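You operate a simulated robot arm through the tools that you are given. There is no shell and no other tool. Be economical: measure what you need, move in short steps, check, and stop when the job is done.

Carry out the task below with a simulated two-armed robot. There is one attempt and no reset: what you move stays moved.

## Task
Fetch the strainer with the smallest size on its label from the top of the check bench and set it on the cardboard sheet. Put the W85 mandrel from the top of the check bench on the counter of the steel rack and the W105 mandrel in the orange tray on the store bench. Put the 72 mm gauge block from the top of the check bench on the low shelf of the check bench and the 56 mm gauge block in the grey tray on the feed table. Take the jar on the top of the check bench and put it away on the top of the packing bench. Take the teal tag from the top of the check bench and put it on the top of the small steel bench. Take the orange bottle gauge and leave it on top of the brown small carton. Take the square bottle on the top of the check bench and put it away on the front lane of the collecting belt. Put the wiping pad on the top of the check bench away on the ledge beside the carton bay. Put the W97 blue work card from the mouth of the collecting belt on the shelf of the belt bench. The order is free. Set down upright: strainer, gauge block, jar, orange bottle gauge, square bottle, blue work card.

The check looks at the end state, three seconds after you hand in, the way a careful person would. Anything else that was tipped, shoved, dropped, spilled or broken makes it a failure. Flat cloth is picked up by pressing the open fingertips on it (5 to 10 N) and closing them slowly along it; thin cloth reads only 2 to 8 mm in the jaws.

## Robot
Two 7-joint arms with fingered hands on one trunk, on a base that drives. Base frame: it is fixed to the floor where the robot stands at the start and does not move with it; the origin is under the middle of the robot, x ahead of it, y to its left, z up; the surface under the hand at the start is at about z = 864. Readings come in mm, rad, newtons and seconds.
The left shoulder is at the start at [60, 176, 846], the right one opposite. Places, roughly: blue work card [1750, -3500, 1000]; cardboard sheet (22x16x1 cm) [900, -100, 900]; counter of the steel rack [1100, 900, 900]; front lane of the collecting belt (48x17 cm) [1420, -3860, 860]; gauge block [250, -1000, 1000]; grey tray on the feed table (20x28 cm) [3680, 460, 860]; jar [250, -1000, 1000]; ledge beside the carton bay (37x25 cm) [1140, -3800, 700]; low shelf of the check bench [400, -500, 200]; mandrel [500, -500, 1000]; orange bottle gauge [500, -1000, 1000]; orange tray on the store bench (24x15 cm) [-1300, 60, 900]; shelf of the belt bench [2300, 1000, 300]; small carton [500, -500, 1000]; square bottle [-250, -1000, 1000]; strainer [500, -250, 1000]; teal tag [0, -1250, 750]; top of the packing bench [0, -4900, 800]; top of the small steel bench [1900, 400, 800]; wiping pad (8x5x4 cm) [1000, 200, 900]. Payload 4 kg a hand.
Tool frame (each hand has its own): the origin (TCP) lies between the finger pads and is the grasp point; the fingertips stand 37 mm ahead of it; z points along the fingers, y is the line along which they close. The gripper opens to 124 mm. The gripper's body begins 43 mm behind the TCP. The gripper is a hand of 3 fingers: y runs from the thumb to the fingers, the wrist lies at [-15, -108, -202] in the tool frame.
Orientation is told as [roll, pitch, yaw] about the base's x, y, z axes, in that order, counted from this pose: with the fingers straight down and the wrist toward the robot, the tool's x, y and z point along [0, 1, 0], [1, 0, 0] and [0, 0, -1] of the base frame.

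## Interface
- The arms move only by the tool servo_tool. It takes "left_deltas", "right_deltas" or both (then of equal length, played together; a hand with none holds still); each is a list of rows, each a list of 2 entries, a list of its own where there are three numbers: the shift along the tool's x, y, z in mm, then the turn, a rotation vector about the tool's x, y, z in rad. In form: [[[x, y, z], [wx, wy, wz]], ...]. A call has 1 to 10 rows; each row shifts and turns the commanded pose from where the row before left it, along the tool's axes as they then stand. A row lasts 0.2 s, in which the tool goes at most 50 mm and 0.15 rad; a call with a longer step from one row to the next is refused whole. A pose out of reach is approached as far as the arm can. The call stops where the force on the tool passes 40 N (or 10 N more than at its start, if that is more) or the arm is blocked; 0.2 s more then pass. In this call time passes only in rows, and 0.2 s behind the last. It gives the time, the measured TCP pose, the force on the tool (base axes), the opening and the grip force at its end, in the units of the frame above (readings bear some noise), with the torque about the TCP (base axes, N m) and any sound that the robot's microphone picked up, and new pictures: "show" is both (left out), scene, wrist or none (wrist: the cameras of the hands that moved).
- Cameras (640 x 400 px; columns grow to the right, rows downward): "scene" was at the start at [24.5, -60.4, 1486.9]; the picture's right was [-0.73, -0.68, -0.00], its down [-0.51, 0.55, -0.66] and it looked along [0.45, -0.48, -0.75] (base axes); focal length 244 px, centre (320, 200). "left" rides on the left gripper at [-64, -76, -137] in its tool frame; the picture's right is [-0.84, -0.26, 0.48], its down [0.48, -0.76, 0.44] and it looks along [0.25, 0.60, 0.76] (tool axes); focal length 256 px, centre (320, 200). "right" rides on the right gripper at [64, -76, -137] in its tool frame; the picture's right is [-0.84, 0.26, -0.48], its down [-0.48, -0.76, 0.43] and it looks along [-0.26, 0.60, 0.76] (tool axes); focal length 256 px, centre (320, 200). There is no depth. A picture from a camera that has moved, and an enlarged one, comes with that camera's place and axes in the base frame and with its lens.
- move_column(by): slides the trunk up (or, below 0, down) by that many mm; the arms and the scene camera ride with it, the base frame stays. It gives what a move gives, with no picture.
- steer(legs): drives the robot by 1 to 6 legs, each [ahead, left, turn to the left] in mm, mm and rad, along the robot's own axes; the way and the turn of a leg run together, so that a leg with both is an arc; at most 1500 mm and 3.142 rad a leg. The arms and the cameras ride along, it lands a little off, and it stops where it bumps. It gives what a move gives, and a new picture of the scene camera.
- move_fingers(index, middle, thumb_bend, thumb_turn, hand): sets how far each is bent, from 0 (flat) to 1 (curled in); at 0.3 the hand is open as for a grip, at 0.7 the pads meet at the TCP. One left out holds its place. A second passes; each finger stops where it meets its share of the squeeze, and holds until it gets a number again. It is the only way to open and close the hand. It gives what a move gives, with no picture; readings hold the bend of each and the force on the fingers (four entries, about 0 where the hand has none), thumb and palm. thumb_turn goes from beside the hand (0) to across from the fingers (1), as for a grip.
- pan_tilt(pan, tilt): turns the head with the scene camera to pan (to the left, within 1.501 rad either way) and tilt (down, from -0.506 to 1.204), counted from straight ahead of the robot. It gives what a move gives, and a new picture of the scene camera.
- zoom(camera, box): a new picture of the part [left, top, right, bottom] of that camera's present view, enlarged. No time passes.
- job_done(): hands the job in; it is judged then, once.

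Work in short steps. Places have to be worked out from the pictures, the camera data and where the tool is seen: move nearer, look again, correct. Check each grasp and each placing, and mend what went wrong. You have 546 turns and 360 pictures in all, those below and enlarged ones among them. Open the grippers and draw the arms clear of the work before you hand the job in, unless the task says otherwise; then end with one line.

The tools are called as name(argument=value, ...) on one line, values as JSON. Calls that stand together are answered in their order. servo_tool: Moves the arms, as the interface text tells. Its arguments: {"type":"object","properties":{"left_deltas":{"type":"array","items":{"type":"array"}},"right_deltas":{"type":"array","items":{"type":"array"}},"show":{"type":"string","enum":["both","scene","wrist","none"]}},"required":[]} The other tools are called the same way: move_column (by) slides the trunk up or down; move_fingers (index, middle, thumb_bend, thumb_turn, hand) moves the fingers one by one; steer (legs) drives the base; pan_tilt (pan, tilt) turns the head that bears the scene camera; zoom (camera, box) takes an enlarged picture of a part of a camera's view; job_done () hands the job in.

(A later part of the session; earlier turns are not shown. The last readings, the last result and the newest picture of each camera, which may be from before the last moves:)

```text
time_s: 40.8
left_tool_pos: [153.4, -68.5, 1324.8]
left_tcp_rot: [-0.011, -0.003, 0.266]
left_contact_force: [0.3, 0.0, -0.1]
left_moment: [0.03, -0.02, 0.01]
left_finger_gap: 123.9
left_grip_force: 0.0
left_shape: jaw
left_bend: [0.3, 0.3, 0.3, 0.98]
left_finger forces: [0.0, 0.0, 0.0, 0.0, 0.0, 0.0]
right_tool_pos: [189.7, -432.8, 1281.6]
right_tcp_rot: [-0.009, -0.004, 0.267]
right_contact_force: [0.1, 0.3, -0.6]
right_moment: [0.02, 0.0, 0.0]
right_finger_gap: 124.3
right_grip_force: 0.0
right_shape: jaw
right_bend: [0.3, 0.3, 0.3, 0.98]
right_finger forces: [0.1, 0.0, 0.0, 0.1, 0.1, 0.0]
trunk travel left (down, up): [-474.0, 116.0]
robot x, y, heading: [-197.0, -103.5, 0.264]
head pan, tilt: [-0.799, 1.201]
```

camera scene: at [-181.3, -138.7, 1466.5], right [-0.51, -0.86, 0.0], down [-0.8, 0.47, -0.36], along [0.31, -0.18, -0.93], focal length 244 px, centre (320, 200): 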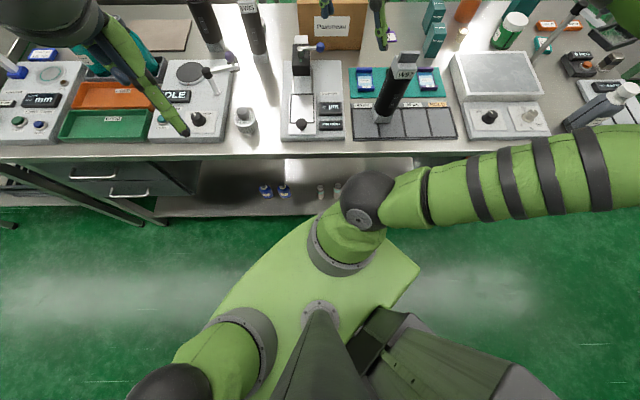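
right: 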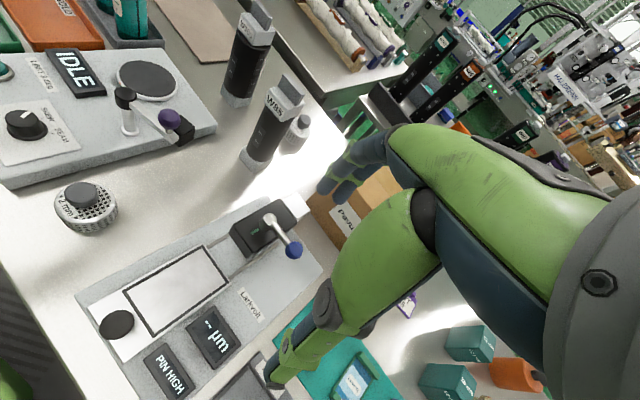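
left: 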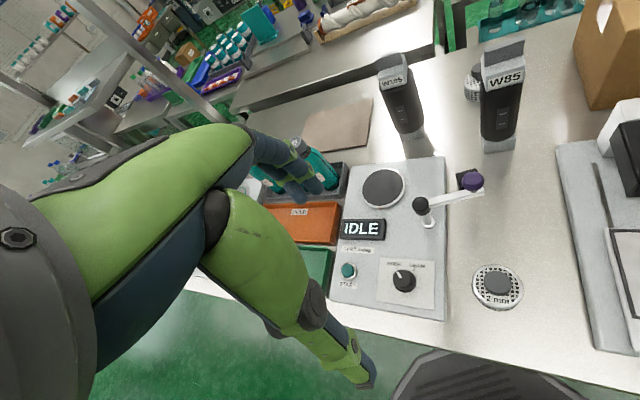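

The lift works now. I turn to face the bench squarely at a heading of about -0.41.

steer(legs=[[-60, 0, -0.67]])

pan_tilt(pan=0.0, tilt=0.85)

```text
time_s: 43.0
left_tool_pos: [40.6, -288.3, 1325.8]
left_tcp_rot: [-0.011, -0.005, -0.398]
left_contact_force: [-0.4, -0.8, -0.4]
left_moment: [0.0, 0.01, -0.02]
left_finger_gap: 123.7
left_grip_force: 0.1
left_shape: jaw
left_bend: [0.3, 0.3, 0.3, 0.98]
left_finger forces: [0.0, 0.0, 0.1, 0.1, 0.0, 0.1]
right_tool_pos: [-155.9, -597.8, 1280.8]
right_tcp_rot: [-0.008, -0.004, -0.4]
right_contact_force: [0.0, 0.2, 0.8]
right_moment: [0.02, 0.02, 0.02]
right_finger_gap: 124.0
right_grip_force: 0.1
right_shape: jaw
right_bend: [0.3, 0.3, 0.3, 0.98]
right_finger forces: [0.1, 0.0, 0.0, 0.1, 0.0, 0.0]
trunk travel left (down, up): [-474.0, 116.0]
robot x, y, heading: [-256.8, -99.9, -0.399]
head pan, tilt: [-0.799, 1.201]
camera scene: at [-265.3, -139.6, 1566.4], right [-0.93, -0.36, 0.0], down [-0.34, 0.87, -0.36], along [0.13, -0.34, -0.93], focal length 244 px, centre (320, 200)
```

scene: 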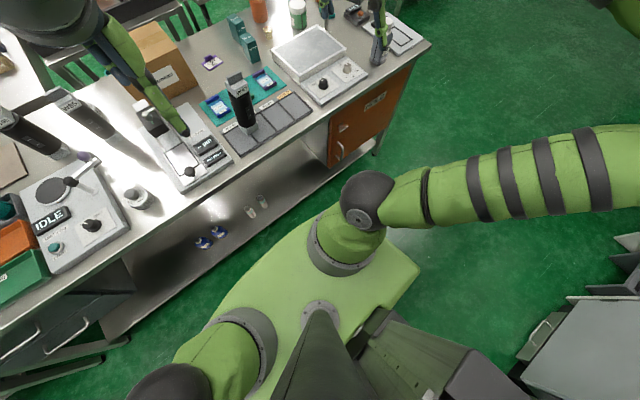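

```text
time_s: 44.1
left_tool_pos: [39.8, -287.6, 1325.3]
left_tcp_rot: [-0.011, -0.003, -0.401]
left_contact_force: [-0.5, 0.1, -0.1]
left_moment: [-0.03, -0.01, 0.01]
left_finger_gap: 123.6
left_grip_force: 0.1
left_shape: jaw
left_bend: [0.3, 0.3, 0.3, 0.98]
left_finger forces: [0.1, 0.0, 0.0, 0.0, 0.1, 0.1]
right_tool_pos: [-154.3, -597.1, 1281.7]
right_tcp_rot: [-0.009, -0.003, -0.399]
right_contact_force: [-0.6, 0.0, -0.9]
right_moment: [0.01, -0.01, 0.02]
right_finger_gap: 124.0
right_grip_force: 0.1
right_shape: jaw
right_bend: [0.3, 0.3, 0.3, 0.98]
right_finger forces: [0.0, 0.0, 0.0, 0.1, 0.1, 0.0]
trunk travel left (down, up): [-474.0, 116.0]
robot x, y, heading: [-257.1, -95.0, -0.399]
head pan, tilt: [0.0, 0.85]
camera scene: at [-213.3, -118.0, 1590.0], right [-0.39, -0.92, 0.0], down [-0.69, 0.29, -0.66], along [0.61, -0.26, -0.75], focal length 244 px, centre (320, 200)
```

scene: 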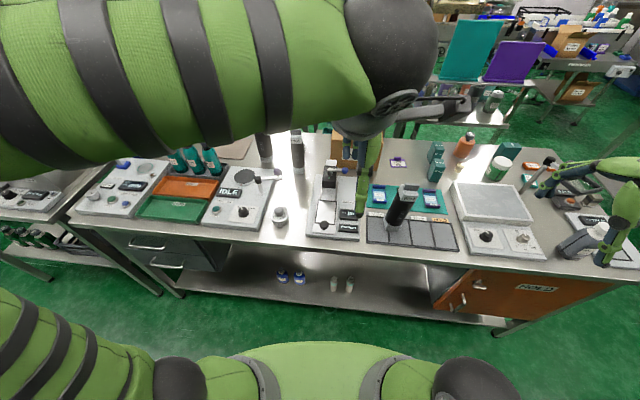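

I'm square to the bench now, with its front edge about 467 mm ahead. W85 is about (856,97) and W105 about (902,245) in the robot frame. I drive nearer and centre on both.

steer(legs=[[110, 170, 0]])

zoom(camera="right", box=[0, 0, 640, 400])

zoom(camera="left", box=[0, 0, 640, 400])

```text
time_s: 45.8
left_tool_pos: [210.1, -170.5, 1324.2]
left_tcp_rot: [-0.01, -0.002, -0.397]
left_contact_force: [0.7, 0.4, -0.4]
left_moment: [-0.02, 0.03, -0.01]
left_finger_gap: 123.6
left_grip_force: 0.1
left_shape: jaw
left_bend: [0.3, 0.3, 0.3, 0.98]
left_finger forces: [0.0, 0.0, 0.0, 0.0, 0.0, 0.0]
right_tool_pos: [15.1, -481.8, 1280.4]
right_tcp_rot: [-0.009, -0.004, -0.398]
right_contact_force: [-0.2, 1.2, 0.0]
right_moment: [0.01, 0.03, 0.01]
right_finger_gap: 124.0
right_grip_force: 0.0
right_shape: jaw
right_bend: [0.3, 0.3, 0.3, 0.98]
right_finger forces: [0.0, 0.0, 0.0, 0.1, 0.1, 0.0]
trunk travel left (down, up): [-474.0, 116.0]
robot x, y, heading: [-86.2, 19.6, -0.399]
head pan, tilt: [0.0, 0.85]
camera scene: at [-42.9, -0.8, 1590.1], right [-0.39, -0.92, 0.0], down [-0.69, 0.29, -0.66], along [0.61, -0.26, -0.75], focal length 244 px, centre (320, 200)
```

scene: 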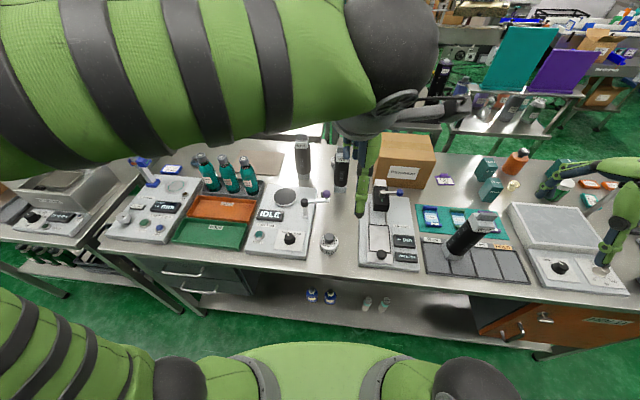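

```text
1.00 times, centred on (320, 200) of right (not enlarged: the box is as wide or as high as the picture)
camera zoom: at [-30.4, -391.6, 1416.2], right [-0.09, -0.87, 0.49], down [-0.89, -0.16, -0.43], along [0.45, -0.47, -0.76], focal length 256 px, centre (320, 200)
```

zoom: 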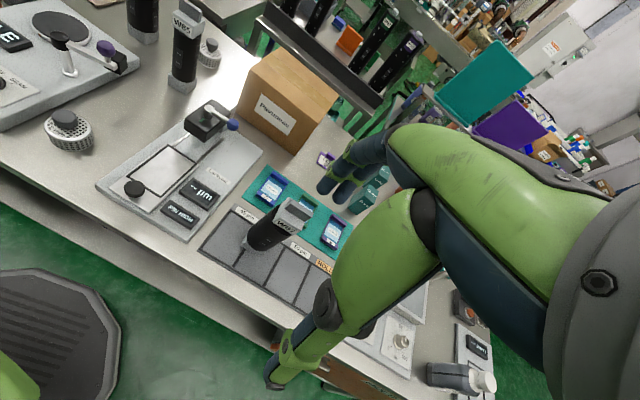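

```text
1.00 times, centred on (320, 200) of left (not enlarged: the box is as wide or as high as the picture)
camera zoom: at [116.0, -198.3, 1461.2], right [-0.56, -0.68, -0.47], down [-0.51, 0.74, -0.44], along [0.65, 0.0, -0.76], focal length 256 px, centre (320, 200)
```

zoom: 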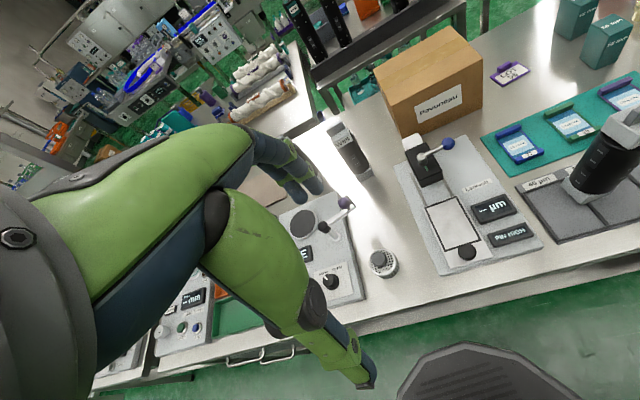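

From the right wrist camera, W85's base is at (565,-340). I move the left hand aside and send the right hand toward a spot above W85.

servo_tool(right_deltas=[[[25, 40, 0], [0, 0, 0]], [[25, 40, 0], [0, 0, 0]], [[25, 40, 0], [0, 0, 0]], [[25, 40, 0], [0, 0, 0]], [[25, 40, 0], [0, 0, 0]], [[25, 40, 0], [0, 0, 0]], [[25, 40, 0], [0, 0, 0]], [[25, 40, 0], [0, 0, 0]], [[25, 40, 0], [0, 0, 0]], [[25, 40, 0], [0, 0, 0]]], left_deltas=[[[25, 0, 0], [0, 0, 0]], [[25, 0, 0], [0, 0, 0]], [[25, 0, 0], [0, 0, 0]], [[25, 0, 0], [0, 0, 0]], [[25, 0, 0], [0, 0, 0]], [[25, 0, 0], [0, 0, 0]], [[25, 0, 0], [0, 0, 0]], [[25, 0, 0], [0, 0, 0]], [[25, 0, 0], [0, 0, 0]], [[25, 0, 0], [0, 0, 0]]], show="both")

```text
time_s: 48.0
left_tool_pos: [307.0, 60.9, 1320.4]
left_tcp_rot: [-0.011, -0.001, -0.4]
left_contact_force: [0.6, -0.1, -1.3]
left_moment: [-0.04, 0.0, 0.0]
left_finger_gap: 123.7
left_grip_force: 0.0
left_shape: jaw
left_bend: [0.3, 0.3, 0.3, 0.98]
left_finger forces: [0.0, 0.0, 0.1, 0.0, 0.1, 0.0]
right_tool_pos: [479.8, -405.5, 1280.1]
right_tcp_rot: [-0.009, -0.004, -0.399]
right_contact_force: [0.2, -0.1, 0.3]
right_moment: [-0.01, -0.01, -0.02]
right_finger_gap: 123.8
right_grip_force: 0.0
right_shape: jaw
right_bend: [0.3, 0.3, 0.3, 0.98]
right_finger forces: [0.0, 0.0, 0.1, 0.0, 0.0, 0.1]
trunk travel left (down, up): [-474.0, 116.0]
robot x, y, heading: [-91.2, 20.5, -0.401]
head pan, tilt: [0.0, 0.85]
camera scene: at [-42.8, -0.9, 1590.0], right [-0.39, -0.92, 0.0], down [-0.69, 0.29, -0.66], along [0.61, -0.26, -0.75], focal length 244 px, centre (320, 200)
camera right: at [434.5, -316.4, 1414.9], right [-0.09, -0.87, 0.49], down [-0.89, -0.15, -0.43], along [0.45, -0.47, -0.76], focal length 256 px, centre (320, 200)
camera left: at [212.6, 32.1, 1456.8], right [-0.56, -0.68, -0.47], down [-0.51, 0.74, -0.44], along [0.65, 0.0, -0.76], focal length 256 px, centre (320, 200)
```

scene: 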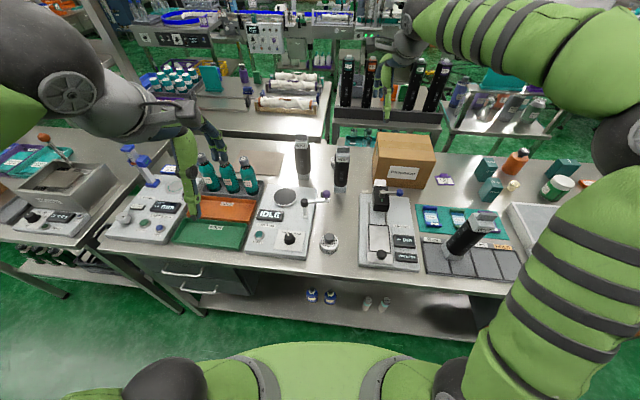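
right: 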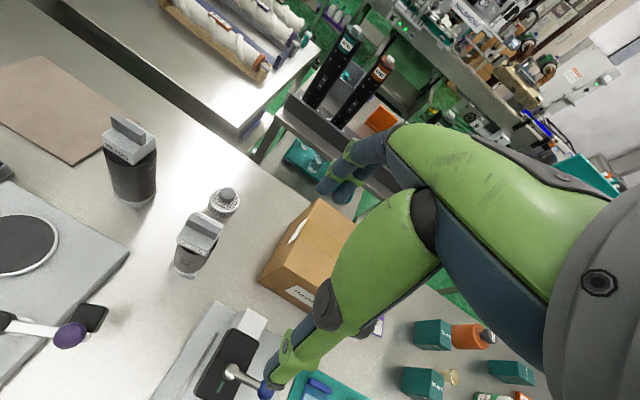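
left: 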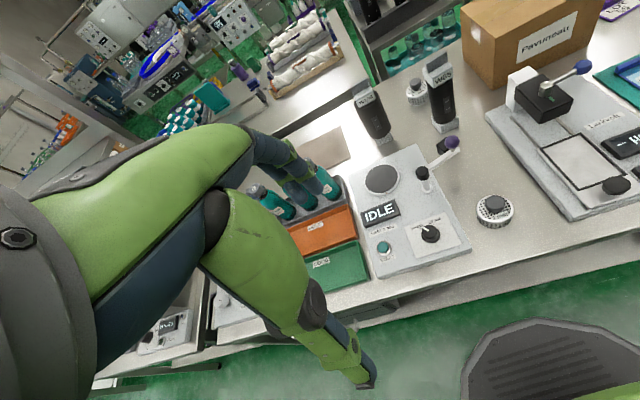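

Views are good: W85 base is at (567,-349). I enlarge both heads to see how they are turned.

zoom(camera="right", box=[80, 100, 260, 290])

zoom(camera="left", box=[330, 50, 490, 150])

```text
2.11 times, centred on (170, 195) of right
camera zoom: at [434.5, -316.4, 1414.9], right [-0.09, -0.87, 0.49], down [-0.89, -0.15, -0.43], along [0.45, -0.47, -0.76], focal length 539 px, centre (636, 210)
```

zoom: 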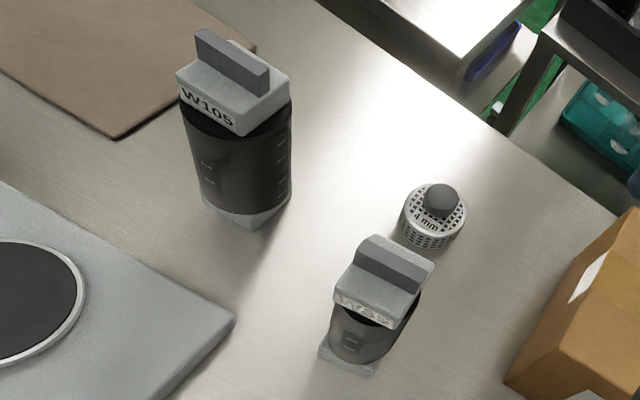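

```text
4.00 times, centred on (410, 100) of left
camera zoom: at [212.6, 32.1, 1456.8], right [-0.56, -0.68, -0.47], down [-0.51, 0.74, -0.44], along [0.65, 0.0, -0.76], focal length 1024 px, centre (-40, 600)
```

zoom: 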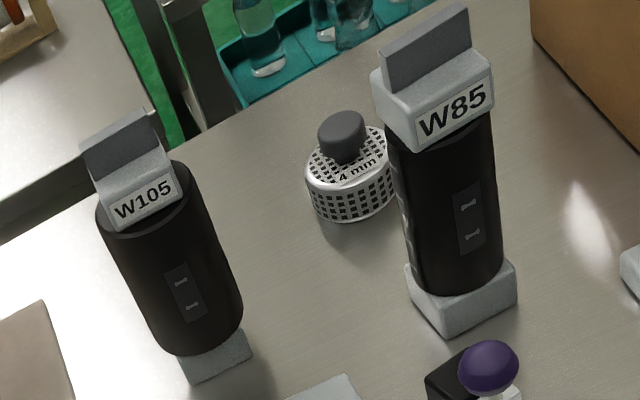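

Both fins lie along the bench, so closing fore and aft fits. I move the right hand over W85 at (572,-349) and descend partway.

servo_tool(right_deltas=[[[30, 21, 0], [0, 0, 0]], [[30, 21, 0], [0, 0, 0]], [[28, 21, 0], [0, 0, 0]], [[0, 0, 40], [0, 0, 0]], [[0, 0, 40], [0, 0, 0]], [[0, 0, 30], [0, 0, 0]]], show="both")

```text
time_s: 49.4
left_tool_pos: [306.4, 60.0, 1321.4]
left_tcp_rot: [-0.011, -0.003, -0.398]
left_contact_force: [-1.2, 1.0, 0.7]
left_moment: [-0.02, 0.01, -0.01]
left_finger_gap: 123.7
left_grip_force: 0.0
left_shape: jaw
left_bend: [0.3, 0.3, 0.3, 0.98]
left_finger forces: [0.0, 0.1, 0.0, 0.0, 0.0, 0.0]
right_tool_pos: [573.0, -349.4, 1170.0]
right_tcp_rot: [-0.008, -0.004, -0.398]
right_contact_force: [0.2, -0.5, -0.5]
right_moment: [-0.01, 0.01, 0.0]
right_finger_gap: 123.9
right_grip_force: 0.0
right_shape: jaw
right_bend: [0.3, 0.3, 0.3, 0.98]
right_finger forces: [0.0, 0.1, 0.0, 0.1, 0.1, 0.0]
trunk travel left (down, up): [-474.0, 116.0]
robot x, y, heading: [-87.4, 19.0, -0.402]
head pan, tilt: [0.0, 0.85]
camera scene: at [-43.8, -1.7, 1590.1], right [-0.39, -0.92, 0.0], down [-0.69, 0.29, -0.66], along [0.61, -0.26, -0.75], focal length 244 px, centre (320, 200)
camera right: at [528.4, -260.7, 1304.8], right [-0.09, -0.87, 0.49], down [-0.89, -0.15, -0.43], along [0.45, -0.47, -0.76], focal length 256 px, centre (320, 200)
```

scene: 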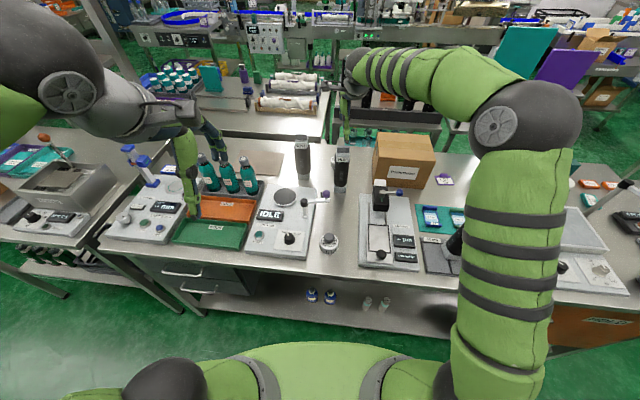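
right: 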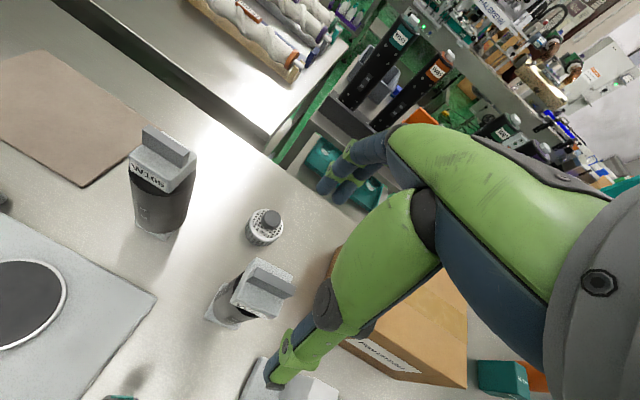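

The fin shows at about (268,283), and the point 100 mm below my TCP should show at (275,279), so the alignment is within about 8 mm. I descend further and check.

servo_tool(right_deltas=[[[0, 0, 35], [0, 0, 0]], [[0, 0, 35], [0, 0, 0]]], show="wrist")

```text
time_s: 50.0
left_tool_pos: [308.3, 59.2, 1320.8]
left_tcp_rot: [-0.011, -0.002, -0.398]
left_contact_force: [0.7, -0.2, 0.7]
left_moment: [0.01, 0.02, 0.0]
left_finger_gap: 123.8
left_grip_force: 0.0
left_shape: jaw
left_bend: [0.3, 0.3, 0.3, 0.98]
left_finger forces: [0.0, 0.1, 0.0, 0.1, 0.1, 0.1]
right_tool_pos: [572.0, -348.7, 1099.2]
right_tcp_rot: [-0.009, -0.003, -0.398]
right_contact_force: [-0.1, 0.5, -0.4]
right_moment: [-0.02, -0.03, 0.0]
right_finger_gap: 124.2
right_grip_force: 0.1
right_shape: jaw
right_bend: [0.3, 0.3, 0.3, 0.98]
right_finger forces: [0.0, 0.0, 0.1, 0.1, 0.1, 0.0]
trunk travel left (down, up): [-474.0, 116.0]
robot x, y, heading: [-87.5, 17.2, -0.397]
head pan, tilt: [0.0, 0.85]
camera right: at [527.0, -260.7, 1234.3], right [-0.09, -0.87, 0.49], down [-0.89, -0.15, -0.43], along [0.45, -0.47, -0.76], focal length 256 px, centre (320, 200)
```

right: 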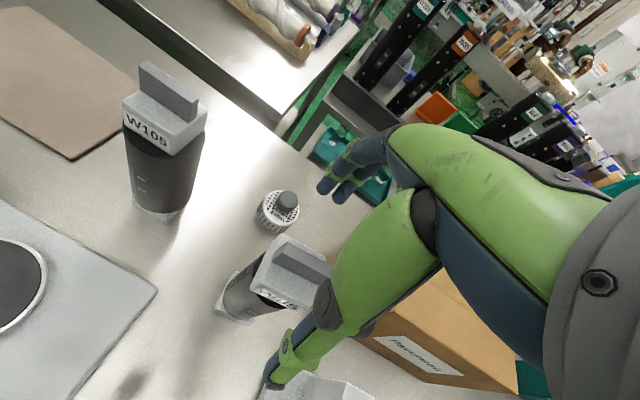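

The head sits between the fingers and thumb. I go down 47 mm and close.

servo_tool(right_deltas=[[[0, 0, 25], [0, 0, 0]], [[0, 0, 22], [0, 0, 0]]], show="wrist")

move_fingers(hand="right", index=0.7, middle=0.7, thumb_bend=0.7)

```text
time_s: 50.6
left_tool_pos: [306.5, 59.5, 1320.4]
left_tcp_rot: [-0.012, -0.003, -0.398]
left_contact_force: [-0.2, -0.3, 0.3]
left_moment: [0.01, 0.0, 0.0]
left_finger_gap: 123.8
left_grip_force: 0.0
left_shape: jaw
left_bend: [0.3, 0.3, 0.3, 0.98]
left_finger forces: [0.0, 0.0, 0.0, 0.0, 0.0, 0.1]
right_tool_pos: [572.2, -349.8, 1052.5]
right_tcp_rot: [-0.008, -0.003, -0.4]
right_contact_force: [1.0, -0.6, -0.6]
right_moment: [-0.01, -0.02, -0.01]
right_finger_gap: 124.0
right_grip_force: 0.0
right_shape: jaw
right_bend: [0.3, 0.3, 0.3, 0.98]
right_finger forces: [0.0, 0.1, 0.2, 0.1, 0.0, 0.0]
trunk travel left (down, up): [-474.0, 116.0]
robot x, y, heading: [-91.5, 16.7, -0.397]
head pan, tilt: [0.0, 0.85]
camera right: at [526.4, -261.5, 1186.9], right [-0.09, -0.87, 0.49], down [-0.89, -0.15, -0.43], along [0.45, -0.47, -0.76], focal length 256 px, centre (320, 200)
```

right: 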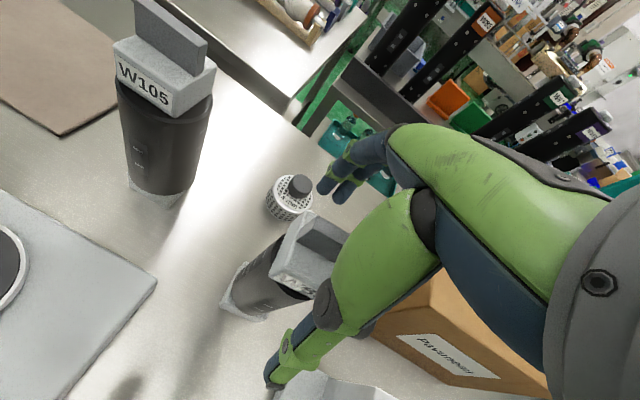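

```text
time_s: 51.6
left_tool_pos: [305.9, 59.5, 1322.4]
left_tcp_rot: [-0.01, -0.003, -0.399]
left_contact_force: [-0.2, 0.1, 0.0]
left_moment: [-0.05, 0.0, -0.02]
left_finger_gap: 123.8
left_grip_force: 0.0
left_shape: jaw
left_bend: [0.3, 0.3, 0.3, 0.98]
left_finger forces: [0.0, 0.0, 0.0, 0.1, 0.0, 0.1]
right_tool_pos: [571.8, -350.7, 1053.4]
right_tcp_rot: [-0.006, -0.008, -0.398]
right_contact_force: [1.1, -2.3, 9.1]
right_moment: [-0.39, -0.71, -0.07]
right_finger_gap: 53.9
right_grip_force: 25.0
right_shape: fingers
right_bend: [0.52, 0.53, 0.6, 0.96]
right_finger forces: [12.3, 12.1, 0.0, 0.0, 25.2, 0.1]
trunk travel left (down, up): [-474.0, 116.0]
robot x, y, heading: [-88.5, 19.2, -0.394]
head pan, tilt: [0.0, 0.85]
```

It is gripped at 54 mm and 25 N. I lift it and check.

servo_tool(right_deltas=[[[0, 0, -20], [0, 0, 0]], [[0, 0, -30], [0, 0, 0]], [[0, 0, -30], [0, 0, 0]], [[0, 0, -40], [0, 0, 0]]], show="wrist")

```text
time_s: 52.6
left_tool_pos: [305.1, 58.8, 1321.7]
left_tcp_rot: [-0.011, -0.004, -0.397]
left_contact_force: [0.5, 0.5, 0.1]
left_moment: [0.01, 0.01, -0.01]
left_finger_gap: 123.9
left_grip_force: 0.1
left_shape: jaw
left_bend: [0.3, 0.3, 0.3, 0.98]
left_finger forces: [0.0, 0.0, 0.0, 0.1, 0.0, 0.0]
right_tool_pos: [572.4, -349.0, 1173.4]
right_tcp_rot: [-0.01, 0.0, -0.398]
right_contact_force: [0.4, 0.2, -3.3]
right_moment: [-0.01, 0.0, 0.01]
right_finger_gap: 51.1
right_grip_force: 23.3
right_shape: fingers
right_bend: [0.52, 0.55, 0.61, 0.96]
right_finger forces: [13.0, 11.0, 0.0, 0.0, 22.9, 0.0]
trunk travel left (down, up): [-474.0, 116.0]
robot x, y, heading: [-93.3, 22.3, -0.398]
head pan, tilt: [0.0, 0.85]
camera right: at [527.0, -259.4, 1308.0], right [-0.09, -0.87, 0.49], down [-0.89, -0.15, -0.43], along [0.45, -0.47, -0.76], focal length 256 px, centre (320, 200)
```

right: 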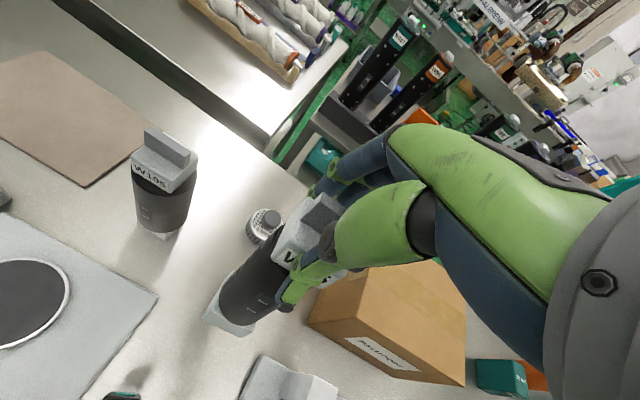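

W85 is held (3.3 N) and upright. I bring it up and back to the right, out of the way.

servo_tool(right_deltas=[[[0, 0, -45], [0, 0, 0]], [[-20, -40, -10], [0, 0, 0]], [[-20, -40, 0], [0, 0, 0]], [[-20, -40, 0], [0, 0, 0]], [[-20, -40, 0], [0, 0, 0]], [[-20, -40, 0], [0, 0, 0]], [[-20, -40, 0], [0, 0, 0]], [[-20, -40, 0], [0, 0, 0]], [[-20, -20, 0], [0, 0, 0]]], show="none")

servo_tool(left_deltas=[[[-12.6, 47.3, 0], [0, 0, 0]], [[-12.6, 47.3, 0], [0, 0, 0]], [[-12.6, 47.3, 0], [0, 0, 0]], [[-12.6, 47.3, 0], [0, 0, 0]], [[-12.6, 47.3, 0], [0, 0, 0]], [[-12.6, 47.3, 0], [0, 0, 0]], [[-12.6, 47.3, 0], [0, 0, 0]], [[-12.6, 47.3, 0], [0, 0, 0]], [[-12.6, 47.3, 0], [0, 0, 0]], [[-12.6, 47.3, 0], [0, 0, 0]]], show="both")

```text
time_s: 54.6
left_tool_pos: [304.8, 58.1, 1321.0]
left_tcp_rot: [-0.012, -0.003, -0.4]
left_contact_force: [-0.6, -0.1, 0.1]
left_moment: [-0.02, 0.01, 0.0]
left_finger_gap: 123.7
left_grip_force: 0.1
left_shape: jaw
left_bend: [0.3, 0.3, 0.3, 0.98]
left_finger forces: [0.0, 0.0, 0.0, 0.0, 0.0, 0.0]
right_tool_pos: [233.4, -382.7, 1229.3]
right_tcp_rot: [-0.008, -0.003, -0.399]
right_contact_force: [0.0, 0.0, -3.8]
right_moment: [0.02, 0.0, 0.03]
right_finger_gap: 50.8
right_grip_force: 22.7
right_shape: fingers
right_bend: [0.52, 0.55, 0.61, 0.96]
right_finger forces: [12.5, 10.3, 0.0, 0.0, 22.0, 0.1]
trunk travel left (down, up): [-474.0, 116.0]
robot x, y, heading: [-87.2, 19.1, -0.398]
head pan, tilt: [0.0, 0.85]
```

```text
time_s: 56.8
left_tool_pos: [681.0, -234.3, 1315.0]
left_tcp_rot: [-0.008, 0.0, -0.4]
left_contact_force: [-0.3, -0.4, 0.4]
left_moment: [-0.01, -0.03, 0.01]
left_finger_gap: 123.6
left_grip_force: 0.1
left_shape: jaw
left_bend: [0.3, 0.3, 0.3, 0.98]
left_finger forces: [0.0, 0.1, 0.0, 0.0, 0.0, 0.0]
left hand out of reach, approached as far as the arm can: row 10
right_tool_pos: [233.4, -381.5, 1228.8]
right_tcp_rot: [-0.008, -0.001, -0.398]
right_contact_force: [-0.7, 0.3, -3.8]
right_moment: [-0.08, 0.04, 0.02]
right_finger_gap: 50.9
right_grip_force: 22.2
right_shape: fingers
right_bend: [0.52, 0.55, 0.61, 0.96]
right_finger forces: [12.2, 10.5, 0.0, 0.1, 21.8, 0.0]
trunk travel left (down, up): [-474.0, 116.0]
robot x, y, heading: [-89.0, 19.1, -0.396]
head pan, tilt: [0.0, 0.85]
camera scene: at [-43.0, -2.3, 1590.2], right [-0.39, -0.92, 0.0], down [-0.69, 0.29, -0.66], along [0.61, -0.26, -0.75], focal length 244 px, centre (320, 200)
camera left: at [587.9, -262.3, 1450.1], right [-0.56, -0.68, -0.48], down [-0.51, 0.74, -0.44], along [0.65, 0.0, -0.76], focal length 256 px, centre (320, 200)
```

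scene: 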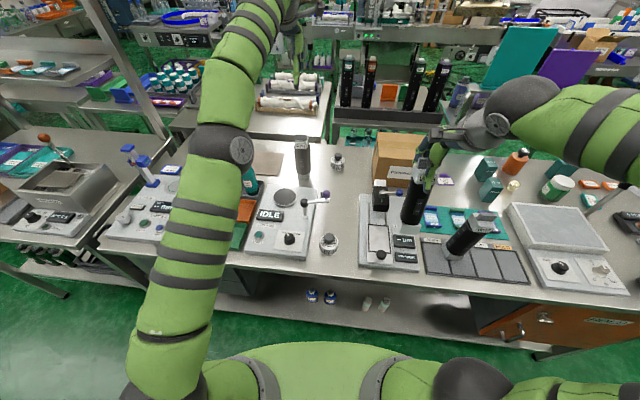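
left: 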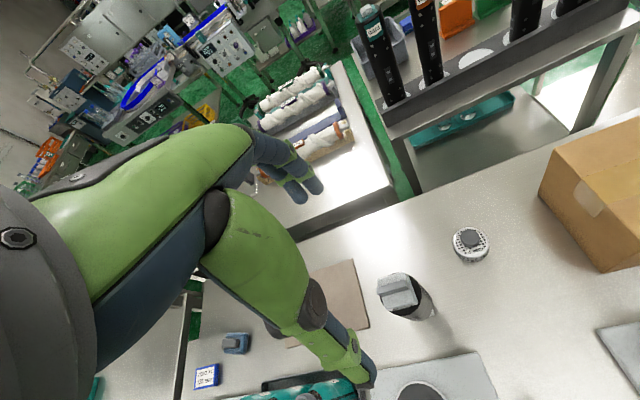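

W105's top is at (691,-241). I correct by 12 mm ahead while going down.

servo_tool(left_deltas=[[[0, 0, 45], [0, 0, 0]], [[0, 0, 45], [0, 0, 0]], [[-1, 6, 40], [0, 0, 0]], [[-1, 6, 40], [0, 0, 0]], [[0, 0, 40], [0, 0, 0]]], show="wrist")

```text
time_s: 58.0
left_tool_pos: [694.7, -239.6, 1104.3]
left_tcp_rot: [-0.011, -0.003, -0.396]
left_contact_force: [-1.0, -0.4, -0.7]
left_moment: [-0.01, 0.01, 0.0]
left_finger_gap: 123.9
left_grip_force: 0.0
left_shape: jaw
left_bend: [0.3, 0.3, 0.3, 0.98]
left_finger forces: [0.1, 0.0, 0.1, 0.1, 0.0, 0.0]
right_tool_pos: [234.4, -381.5, 1228.8]
right_tcp_rot: [-0.008, -0.002, -0.398]
right_contact_force: [-0.4, -0.3, -4.1]
right_moment: [-0.01, 0.0, 0.0]
right_finger_gap: 50.9
right_grip_force: 22.1
right_shape: fingers
right_bend: [0.52, 0.55, 0.61, 0.96]
right_finger forces: [12.5, 10.3, 0.0, 0.0, 21.8, 0.0]
trunk travel left (down, up): [-474.0, 116.0]
robot x, y, heading: [-88.3, 15.6, -0.402]
head pan, tilt: [0.0, 0.85]
camera left: at [598.6, -267.3, 1240.0], right [-0.56, -0.68, -0.47], down [-0.51, 0.74, -0.44], along [0.65, 0.0, -0.76], focal length 256 px, centre (320, 200)
```

left: 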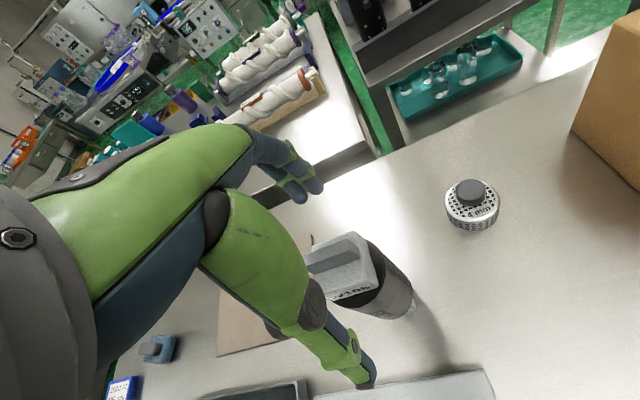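

The head is about 8 mm to the right of the hand's centre. I correct that, descend and close.

servo_tool(left_deltas=[[[-8, 2, 0], [0, 0, 0]], [[0, 0, 26], [0, 0, 0]], [[0, 0, 26], [0, 0, 0]]], show="wrist")

move_fingers(hand="left", index=0.7, middle=0.7, thumb_bend=0.7)

servo_tool(left_deltas=[[[0, 0, -20], [0, 0, 0]], [[0, 0, -30], [0, 0, 0]], [[0, 0, -30], [0, 0, 0]], [[0, 0, -40], [0, 0, 0]], [[0, 0, -40], [0, 0, 0]]], show="wrist")

```text
time_s: 58.8
left_tool_pos: [690.6, -248.2, 1052.9]
left_tcp_rot: [-0.011, -0.004, -0.398]
left_contact_force: [0.9, -0.2, 0.0]
left_moment: [0.02, -0.02, -0.02]
left_finger_gap: 123.6
left_grip_force: 0.2
left_shape: jaw
left_bend: [0.3, 0.3, 0.3, 0.98]
left_finger forces: [0.0, 0.0, 0.1, 0.1, 0.0, 0.0]
right_tool_pos: [233.7, -381.8, 1228.4]
right_tcp_rot: [-0.008, -0.003, -0.397]
right_contact_force: [0.3, 0.2, -4.0]
right_moment: [-0.04, -0.03, 0.05]
right_finger_gap: 50.9
right_grip_force: 21.7
right_shape: fingers
right_bend: [0.52, 0.55, 0.61, 0.96]
right_finger forces: [12.4, 10.4, 0.0, 0.0, 21.8, 0.0]
trunk travel left (down, up): [-474.0, 116.0]
robot x, y, heading: [-89.8, 19.0, -0.395]
head pan, tilt: [0.0, 0.85]
camera left: at [595.3, -277.4, 1189.5], right [-0.56, -0.68, -0.48], down [-0.51, 0.74, -0.44], along [0.65, 0.0, -0.76], focal length 256 px, centre (320, 200)
```

left: 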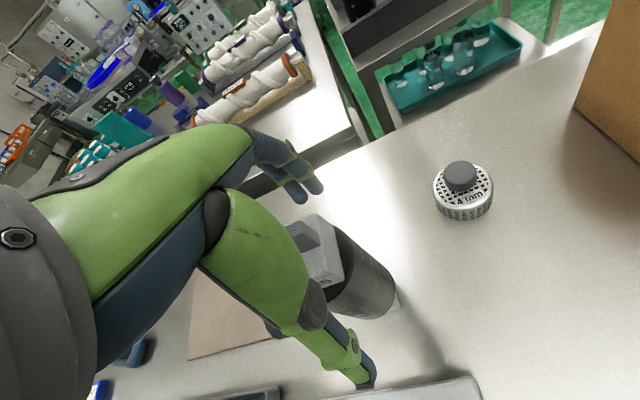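

```text
time_s: 59.8
left_tool_pos: [690.7, -249.1, 1056.3]
left_tcp_rot: [-0.01, -0.006, -0.398]
left_contact_force: [4.9, -2.6, 13.7]
left_moment: [-0.62, -1.22, -0.13]
left_finger_gap: 43.1
left_grip_force: 27.2
left_shape: fingers
left_bend: [0.55, 0.47, 0.62, 0.97]
left_finger forces: [16.9, 14.4, 0.1, 0.0, 22.8, 0.0]
right_tool_pos: [232.2, -381.4, 1230.0]
right_tcp_rot: [-0.009, -0.004, -0.398]
right_contact_force: [0.6, -0.6, -4.7]
right_moment: [-0.05, 0.05, 0.02]
right_finger_gap: 50.8
right_grip_force: 22.4
right_shape: fingers
right_bend: [0.52, 0.55, 0.61, 0.96]
right_finger forces: [12.4, 10.3, 0.1, 0.0, 21.8, 0.0]
trunk travel left (down, up): [-474.0, 116.0]
robot x, y, heading: [-88.4, 18.0, -0.4]
head pan, tilt: [0.0, 0.85]
```

```text
time_s: 61.0
left_tool_pos: [691.6, -248.8, 1214.3]
left_tcp_rot: [-0.01, -0.001, -0.399]
left_contact_force: [-0.2, 0.0, -6.3]
left_moment: [-0.03, 0.01, -0.01]
left_finger_gap: 19.9
left_grip_force: 11.7
left_shape: fingers
left_bend: [0.64, 0.51, 0.66, 0.96]
left_finger forces: [1.6, 10.9, 0.0, 0.0, 10.2, 0.0]
right_tool_pos: [233.5, -380.6, 1229.0]
right_tcp_rot: [-0.009, -0.003, -0.398]
right_contact_force: [-1.1, 0.1, -5.1]
right_moment: [-0.01, -0.02, 0.01]
right_finger_gap: 50.8
right_grip_force: 22.1
right_shape: fingers
right_bend: [0.52, 0.55, 0.61, 0.96]
right_finger forces: [12.4, 10.4, 0.1, 0.0, 21.8, 0.1]
trunk travel left (down, up): [-474.0, 116.0]
robot x, y, heading: [-84.8, 18.7, -0.404]
head pan, tilt: [0.0, 0.85]
camera left: at [597.3, -276.7, 1350.8], right [-0.56, -0.68, -0.47], down [-0.51, 0.74, -0.44], along [0.65, 0.0, -0.76], focal length 256 px, centre (320, 200)
```

left: 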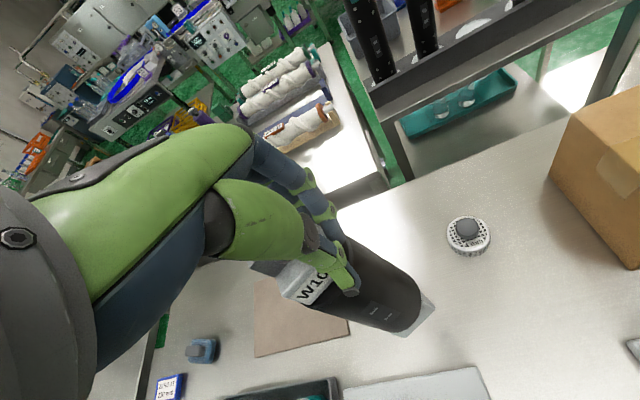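

The left grip slackened to 12 N on the thin fin, with the index near its edge. I lower it back to the bench and regrip it.

servo_tool(left_deltas=[[[0, 0, 40], [0, 0, 0]], [[0, 0, 40], [0, 0, 0]], [[0, 0, 40], [0, 0, 0]], [[0, 0, 20], [0, 0, 0]], [[0, 0, 6], [0, 0, 0]]], show="wrist")

```text
time_s: 62.2
left_tool_pos: [691.3, -249.8, 1066.8]
left_tcp_rot: [-0.011, -0.001, -0.398]
left_contact_force: [0.1, 0.6, -6.3]
left_moment: [-0.06, -0.02, -0.01]
left_finger_gap: 19.9
left_grip_force: 11.2
left_shape: fingers
left_bend: [0.64, 0.51, 0.66, 0.96]
left_finger forces: [1.5, 11.0, 0.0, 0.0, 10.1, 0.0]
right_tool_pos: [233.6, -381.4, 1228.9]
right_tcp_rot: [-0.009, -0.002, -0.398]
right_contact_force: [0.0, 0.1, -4.5]
right_moment: [-0.05, -0.03, 0.01]
right_finger_gap: 50.9
right_grip_force: 22.8
right_shape: fingers
right_bend: [0.52, 0.55, 0.61, 0.96]
right_finger forces: [12.4, 10.3, 0.1, 0.0, 21.6, 0.0]
trunk travel left (down, up): [-474.0, 116.0]
robot x, y, heading: [-87.1, 19.0, -0.397]
head pan, tilt: [0.0, 0.85]
camera left: at [596.8, -277.9, 1203.3], right [-0.56, -0.68, -0.47], down [-0.51, 0.74, -0.44], along [0.65, 0.0, -0.76], focal length 256 px, centre (320, 200)
```

left: 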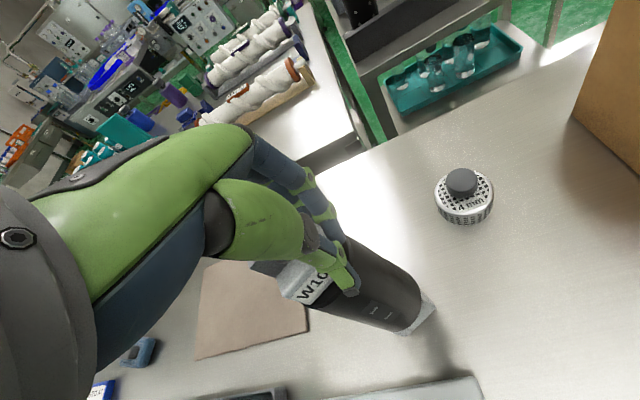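

No contact yet, so I lower it in small steps.

servo_tool(left_deltas=[[[0, 0, 4], [0, 0, 0]], [[0, 0, 4], [0, 0, 0]], [[0, 0, 3], [0, 0, 0]], [[0, 0, 2], [0, 0, 0]]], show="none")

```text
time_s: 63.3
left_tool_pos: [691.9, -255.1, 1064.1]
left_tcp_rot: [-0.021, -0.023, -0.402]
left_contact_force: [0.0, -2.7, 12.6]
left_moment: [-0.23, 0.0, -0.03]
left_finger_gap: 19.0
left_grip_force: 15.9
left_shape: fingers
left_bend: [0.63, 0.51, 0.66, 0.96]
left_finger forces: [8.8, 10.6, 0.1, 0.0, 13.4, 0.0]
right_tool_pos: [233.1, -382.1, 1227.5]
right_tcp_rot: [-0.008, -0.001, -0.396]
right_contact_force: [0.3, 0.4, -4.2]
right_moment: [-0.04, 0.02, 0.03]
right_finger_gap: 51.0
right_grip_force: 22.1
right_shape: fingers
right_bend: [0.52, 0.55, 0.61, 0.96]
right_finger forces: [12.5, 10.4, 0.0, 0.1, 21.7, 0.0]
trunk travel left (down, up): [-474.0, 116.0]
robot x, y, heading: [-87.7, 16.7, -0.399]
head pan, tilt: [0.0, 0.85]
stopped in row 4 (left hand): the force on the tool passed its limit at 41 N (the readings are from after the stop); the commanded pose is now the measured one
```

The base is on the bench. I open the hand and look.

move_fingers(hand="left", index=0.45, middle=0.4, thumb_bend=0.5)

move_fingers(hand="left", index=0.3, middle=0.3, thumb_bend=0.3)

servo_tool(left_deltas=[[[0, 0, -30], [0, 0, 0]], [[0, 0, -30], [0, 0, 0]]], show="both")

```text
time_s: 64.3
left_tool_pos: [690.9, -253.4, 1060.5]
left_tcp_rot: [-0.017, -0.015, -0.4]
left_contact_force: [-0.6, -0.3, 0.1]
left_moment: [0.0, -0.02, -0.03]
left_finger_gap: 70.4
left_grip_force: 0.6
left_shape: fingers
left_bend: [0.45, 0.4, 0.5, 0.97]
left_finger forces: [0.0, 0.0, 0.1, 0.0, 0.4, 0.0]
right_tool_pos: [233.8, -381.7, 1229.1]
right_tcp_rot: [-0.009, -0.005, -0.399]
right_contact_force: [0.4, -0.4, -4.3]
right_moment: [-0.01, 0.03, -0.03]
right_finger_gap: 51.1
right_grip_force: 22.2
right_shape: fingers
right_bend: [0.52, 0.55, 0.61, 0.96]
right_finger forces: [12.4, 10.3, 0.0, 0.1, 21.8, 0.0]
trunk travel left (down, up): [-474.0, 116.0]
robot x, y, heading: [-90.5, 20.6, -0.401]
head pan, tilt: [0.0, 0.85]
```

```text
time_s: 65.3
left_tool_pos: [691.0, -254.3, 1060.3]
left_tcp_rot: [-0.018, -0.015, -0.398]
left_contact_force: [0.1, 0.5, 0.3]
left_moment: [-0.01, 0.0, 0.0]
left_finger_gap: 123.3
left_grip_force: 0.0
left_shape: fingers
left_bend: [0.3, 0.3, 0.3, 0.97]
left_finger forces: [0.1, 0.0, 0.0, 0.1, 0.0, 0.0]
right_tool_pos: [232.6, -382.1, 1229.1]
right_tcp_rot: [-0.01, -0.003, -0.399]
right_contact_force: [0.9, -0.6, -4.5]
right_moment: [-0.03, 0.04, -0.01]
right_finger_gap: 51.0
right_grip_force: 22.4
right_shape: fingers
right_bend: [0.52, 0.55, 0.61, 0.96]
right_finger forces: [12.5, 10.3, 0.0, 0.0, 21.7, 0.1]
trunk travel left (down, up): [-474.0, 116.0]
robot x, y, heading: [-88.8, 17.2, -0.399]
head pan, tilt: [0.0, 0.85]
```

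```text
time_s: 65.9
left_tool_pos: [691.2, -253.2, 1119.9]
left_tcp_rot: [-0.017, -0.016, -0.403]
left_contact_force: [-0.5, 0.5, -0.1]
left_moment: [0.0, 0.01, -0.01]
left_finger_gap: 123.2
left_grip_force: 0.2
left_shape: fingers
left_bend: [0.3, 0.3, 0.3, 0.97]
left_finger forces: [0.0, 0.0, 0.0, 0.0, 0.1, 0.0]
right_tool_pos: [232.0, -382.2, 1229.6]
right_tcp_rot: [-0.007, -0.003, -0.398]
right_contact_force: [-0.5, 0.1, -4.7]
right_moment: [-0.04, -0.02, -0.03]
right_finger_gap: 50.7
right_grip_force: 22.6
right_shape: fingers
right_bend: [0.52, 0.55, 0.61, 0.96]
right_finger forces: [12.4, 10.2, 0.0, 0.0, 21.7, 0.0]
trunk travel left (down, up): [-474.0, 116.0]
robot x, y, heading: [-89.3, 19.5, -0.403]
head pan, tilt: [0.0, 0.85]
camera scene: at [-44.0, -1.9, 1590.0], right [-0.39, -0.92, 0.0], down [-0.69, 0.29, -0.66], along [0.61, -0.26, -0.75], focal length 244 px, centre (320, 200)
camera left: at [595.4, -278.4, 1256.2], right [-0.56, -0.68, -0.47], down [-0.51, 0.73, -0.45], along [0.66, -0.01, -0.76], focal length 256 px, centre (320, 200)
```

scene: 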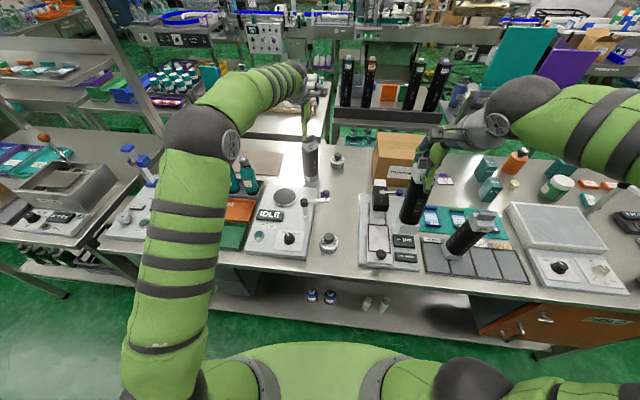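
left: 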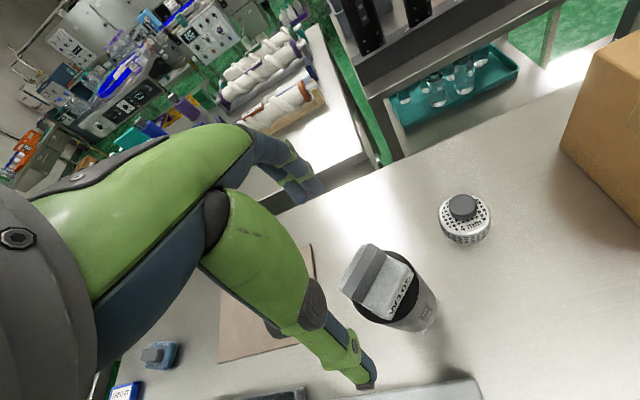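

The mandrel stands but has turned about 40° anticlockwise. Its head is now near (672,-258). I rise, turn the hand about 0.85 rad clockwise to grip across the fin's ends, and look again.

servo_tool(left_deltas=[[[0, 0, -30], [0, 0, 0]], [[0, -16, -20], [0, 0, 0.14]], [[0, 0, 0], [0, 0, 0.142]], [[0, 0, 0], [0, 0, 0.142]], [[0, 0, 0], [0, 0, 0.142]], [[0, 0, 0], [0, 0, 0.142]], [[0, 0, 0], [0, 0, 0.142]]], show="both")

```text
time_s: 67.5
left_tool_pos: [675.3, -245.0, 1171.0]
left_tcp_rot: [0.0, -0.021, -1.253]
left_contact_force: [0.3, 0.1, 1.0]
left_moment: [0.0, 0.01, -0.01]
left_finger_gap: 123.4
left_grip_force: 0.1
left_shape: fingers
left_bend: [0.3, 0.3, 0.3, 0.97]
left_finger forces: [0.0, 0.0, 0.0, 0.0, 0.0, 0.0]
right_tool_pos: [232.1, -383.3, 1228.3]
right_tcp_rot: [-0.008, -0.002, -0.399]
right_contact_force: [0.1, -0.4, -5.2]
right_moment: [-0.04, -0.01, -0.02]
right_finger_gap: 51.0
right_grip_force: 21.9
right_shape: fingers
right_bend: [0.52, 0.55, 0.61, 0.96]
right_finger forces: [12.3, 10.2, 0.0, 0.0, 21.7, 0.0]
trunk travel left (down, up): [-474.0, 116.0]
robot x, y, heading: [-86.1, 18.5, -0.401]
head pan, tilt: [0.0, 0.85]
camera scene: at [-43.4, -2.1, 1590.0], right [-0.39, -0.92, 0.0], down [-0.69, 0.29, -0.66], along [0.61, -0.26, -0.75], focal length 244 px, centre (320, 200)
camera left: at [590.0, -189.2, 1304.1], right [-0.87, -0.03, -0.49], down [0.23, 0.86, -0.45], along [0.43, -0.5, -0.75], focal length 256 px, centre (320, 200)
```

scene: 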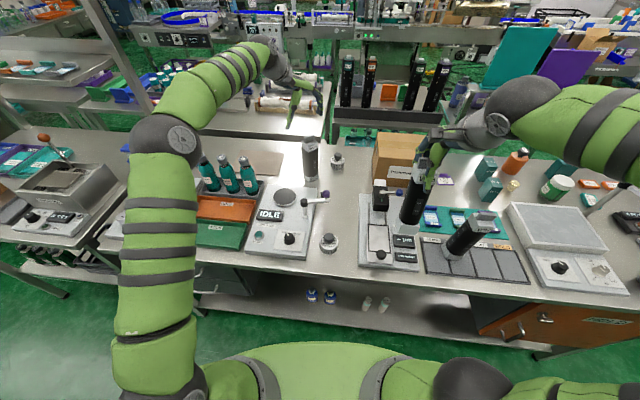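
left: 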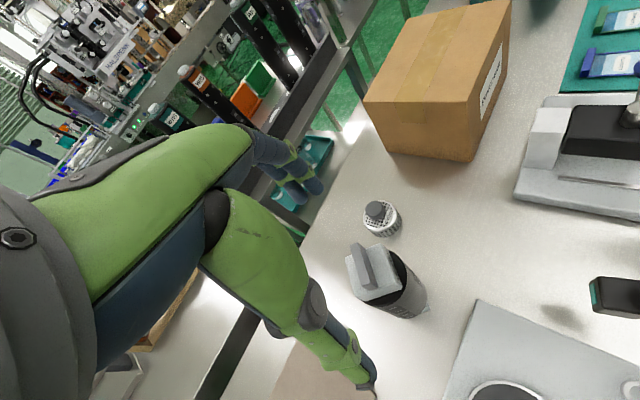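

The fin's centre is at (669,-255), lying along my closing line. I correct, descend, and grip its ends.

servo_tool(left_deltas=[[[-9, 7.5, 10], [0, 0, 0]], [[0, 0, 40], [0, 0, 0]], [[0, 0, 20], [0, 0, 0]]], show="wrist")

```text
time_s: 68.3
left_tool_pos: [668.1, -256.6, 1099.3]
left_tcp_rot: [-0.001, -0.021, -1.251]
left_contact_force: [-0.5, -0.5, 0.3]
left_moment: [-0.01, -0.01, 0.01]
left_finger_gap: 123.3
left_grip_force: 0.0
left_shape: fingers
left_bend: [0.3, 0.3, 0.3, 0.97]
left_finger forces: [0.0, 0.0, 0.1, 0.0, 0.1, 0.1]
right_tool_pos: [232.7, -382.3, 1229.1]
right_tcp_rot: [-0.01, -0.004, -0.397]
right_contact_force: [0.4, -0.3, -4.3]
right_moment: [-0.01, -0.02, 0.0]
right_finger_gap: 50.7
right_grip_force: 21.8
right_shape: fingers
right_bend: [0.52, 0.55, 0.61, 0.96]
right_finger forces: [12.3, 10.2, 0.0, 0.0, 21.5, 0.0]
trunk travel left (down, up): [-474.0, 116.0]
robot x, y, heading: [-89.8, 18.1, -0.4]
head pan, tilt: [0.0, 0.85]
camera left: at [583.1, -201.3, 1233.5], right [-0.87, -0.03, -0.49], down [0.22, 0.86, -0.45], along [0.44, -0.5, -0.75], focal length 256 px, centre (320, 200)
```

left: 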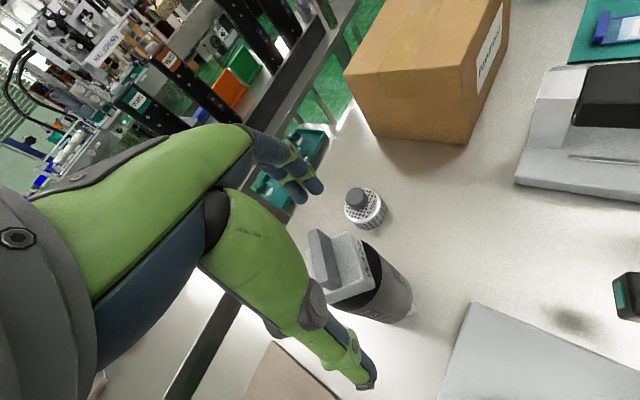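

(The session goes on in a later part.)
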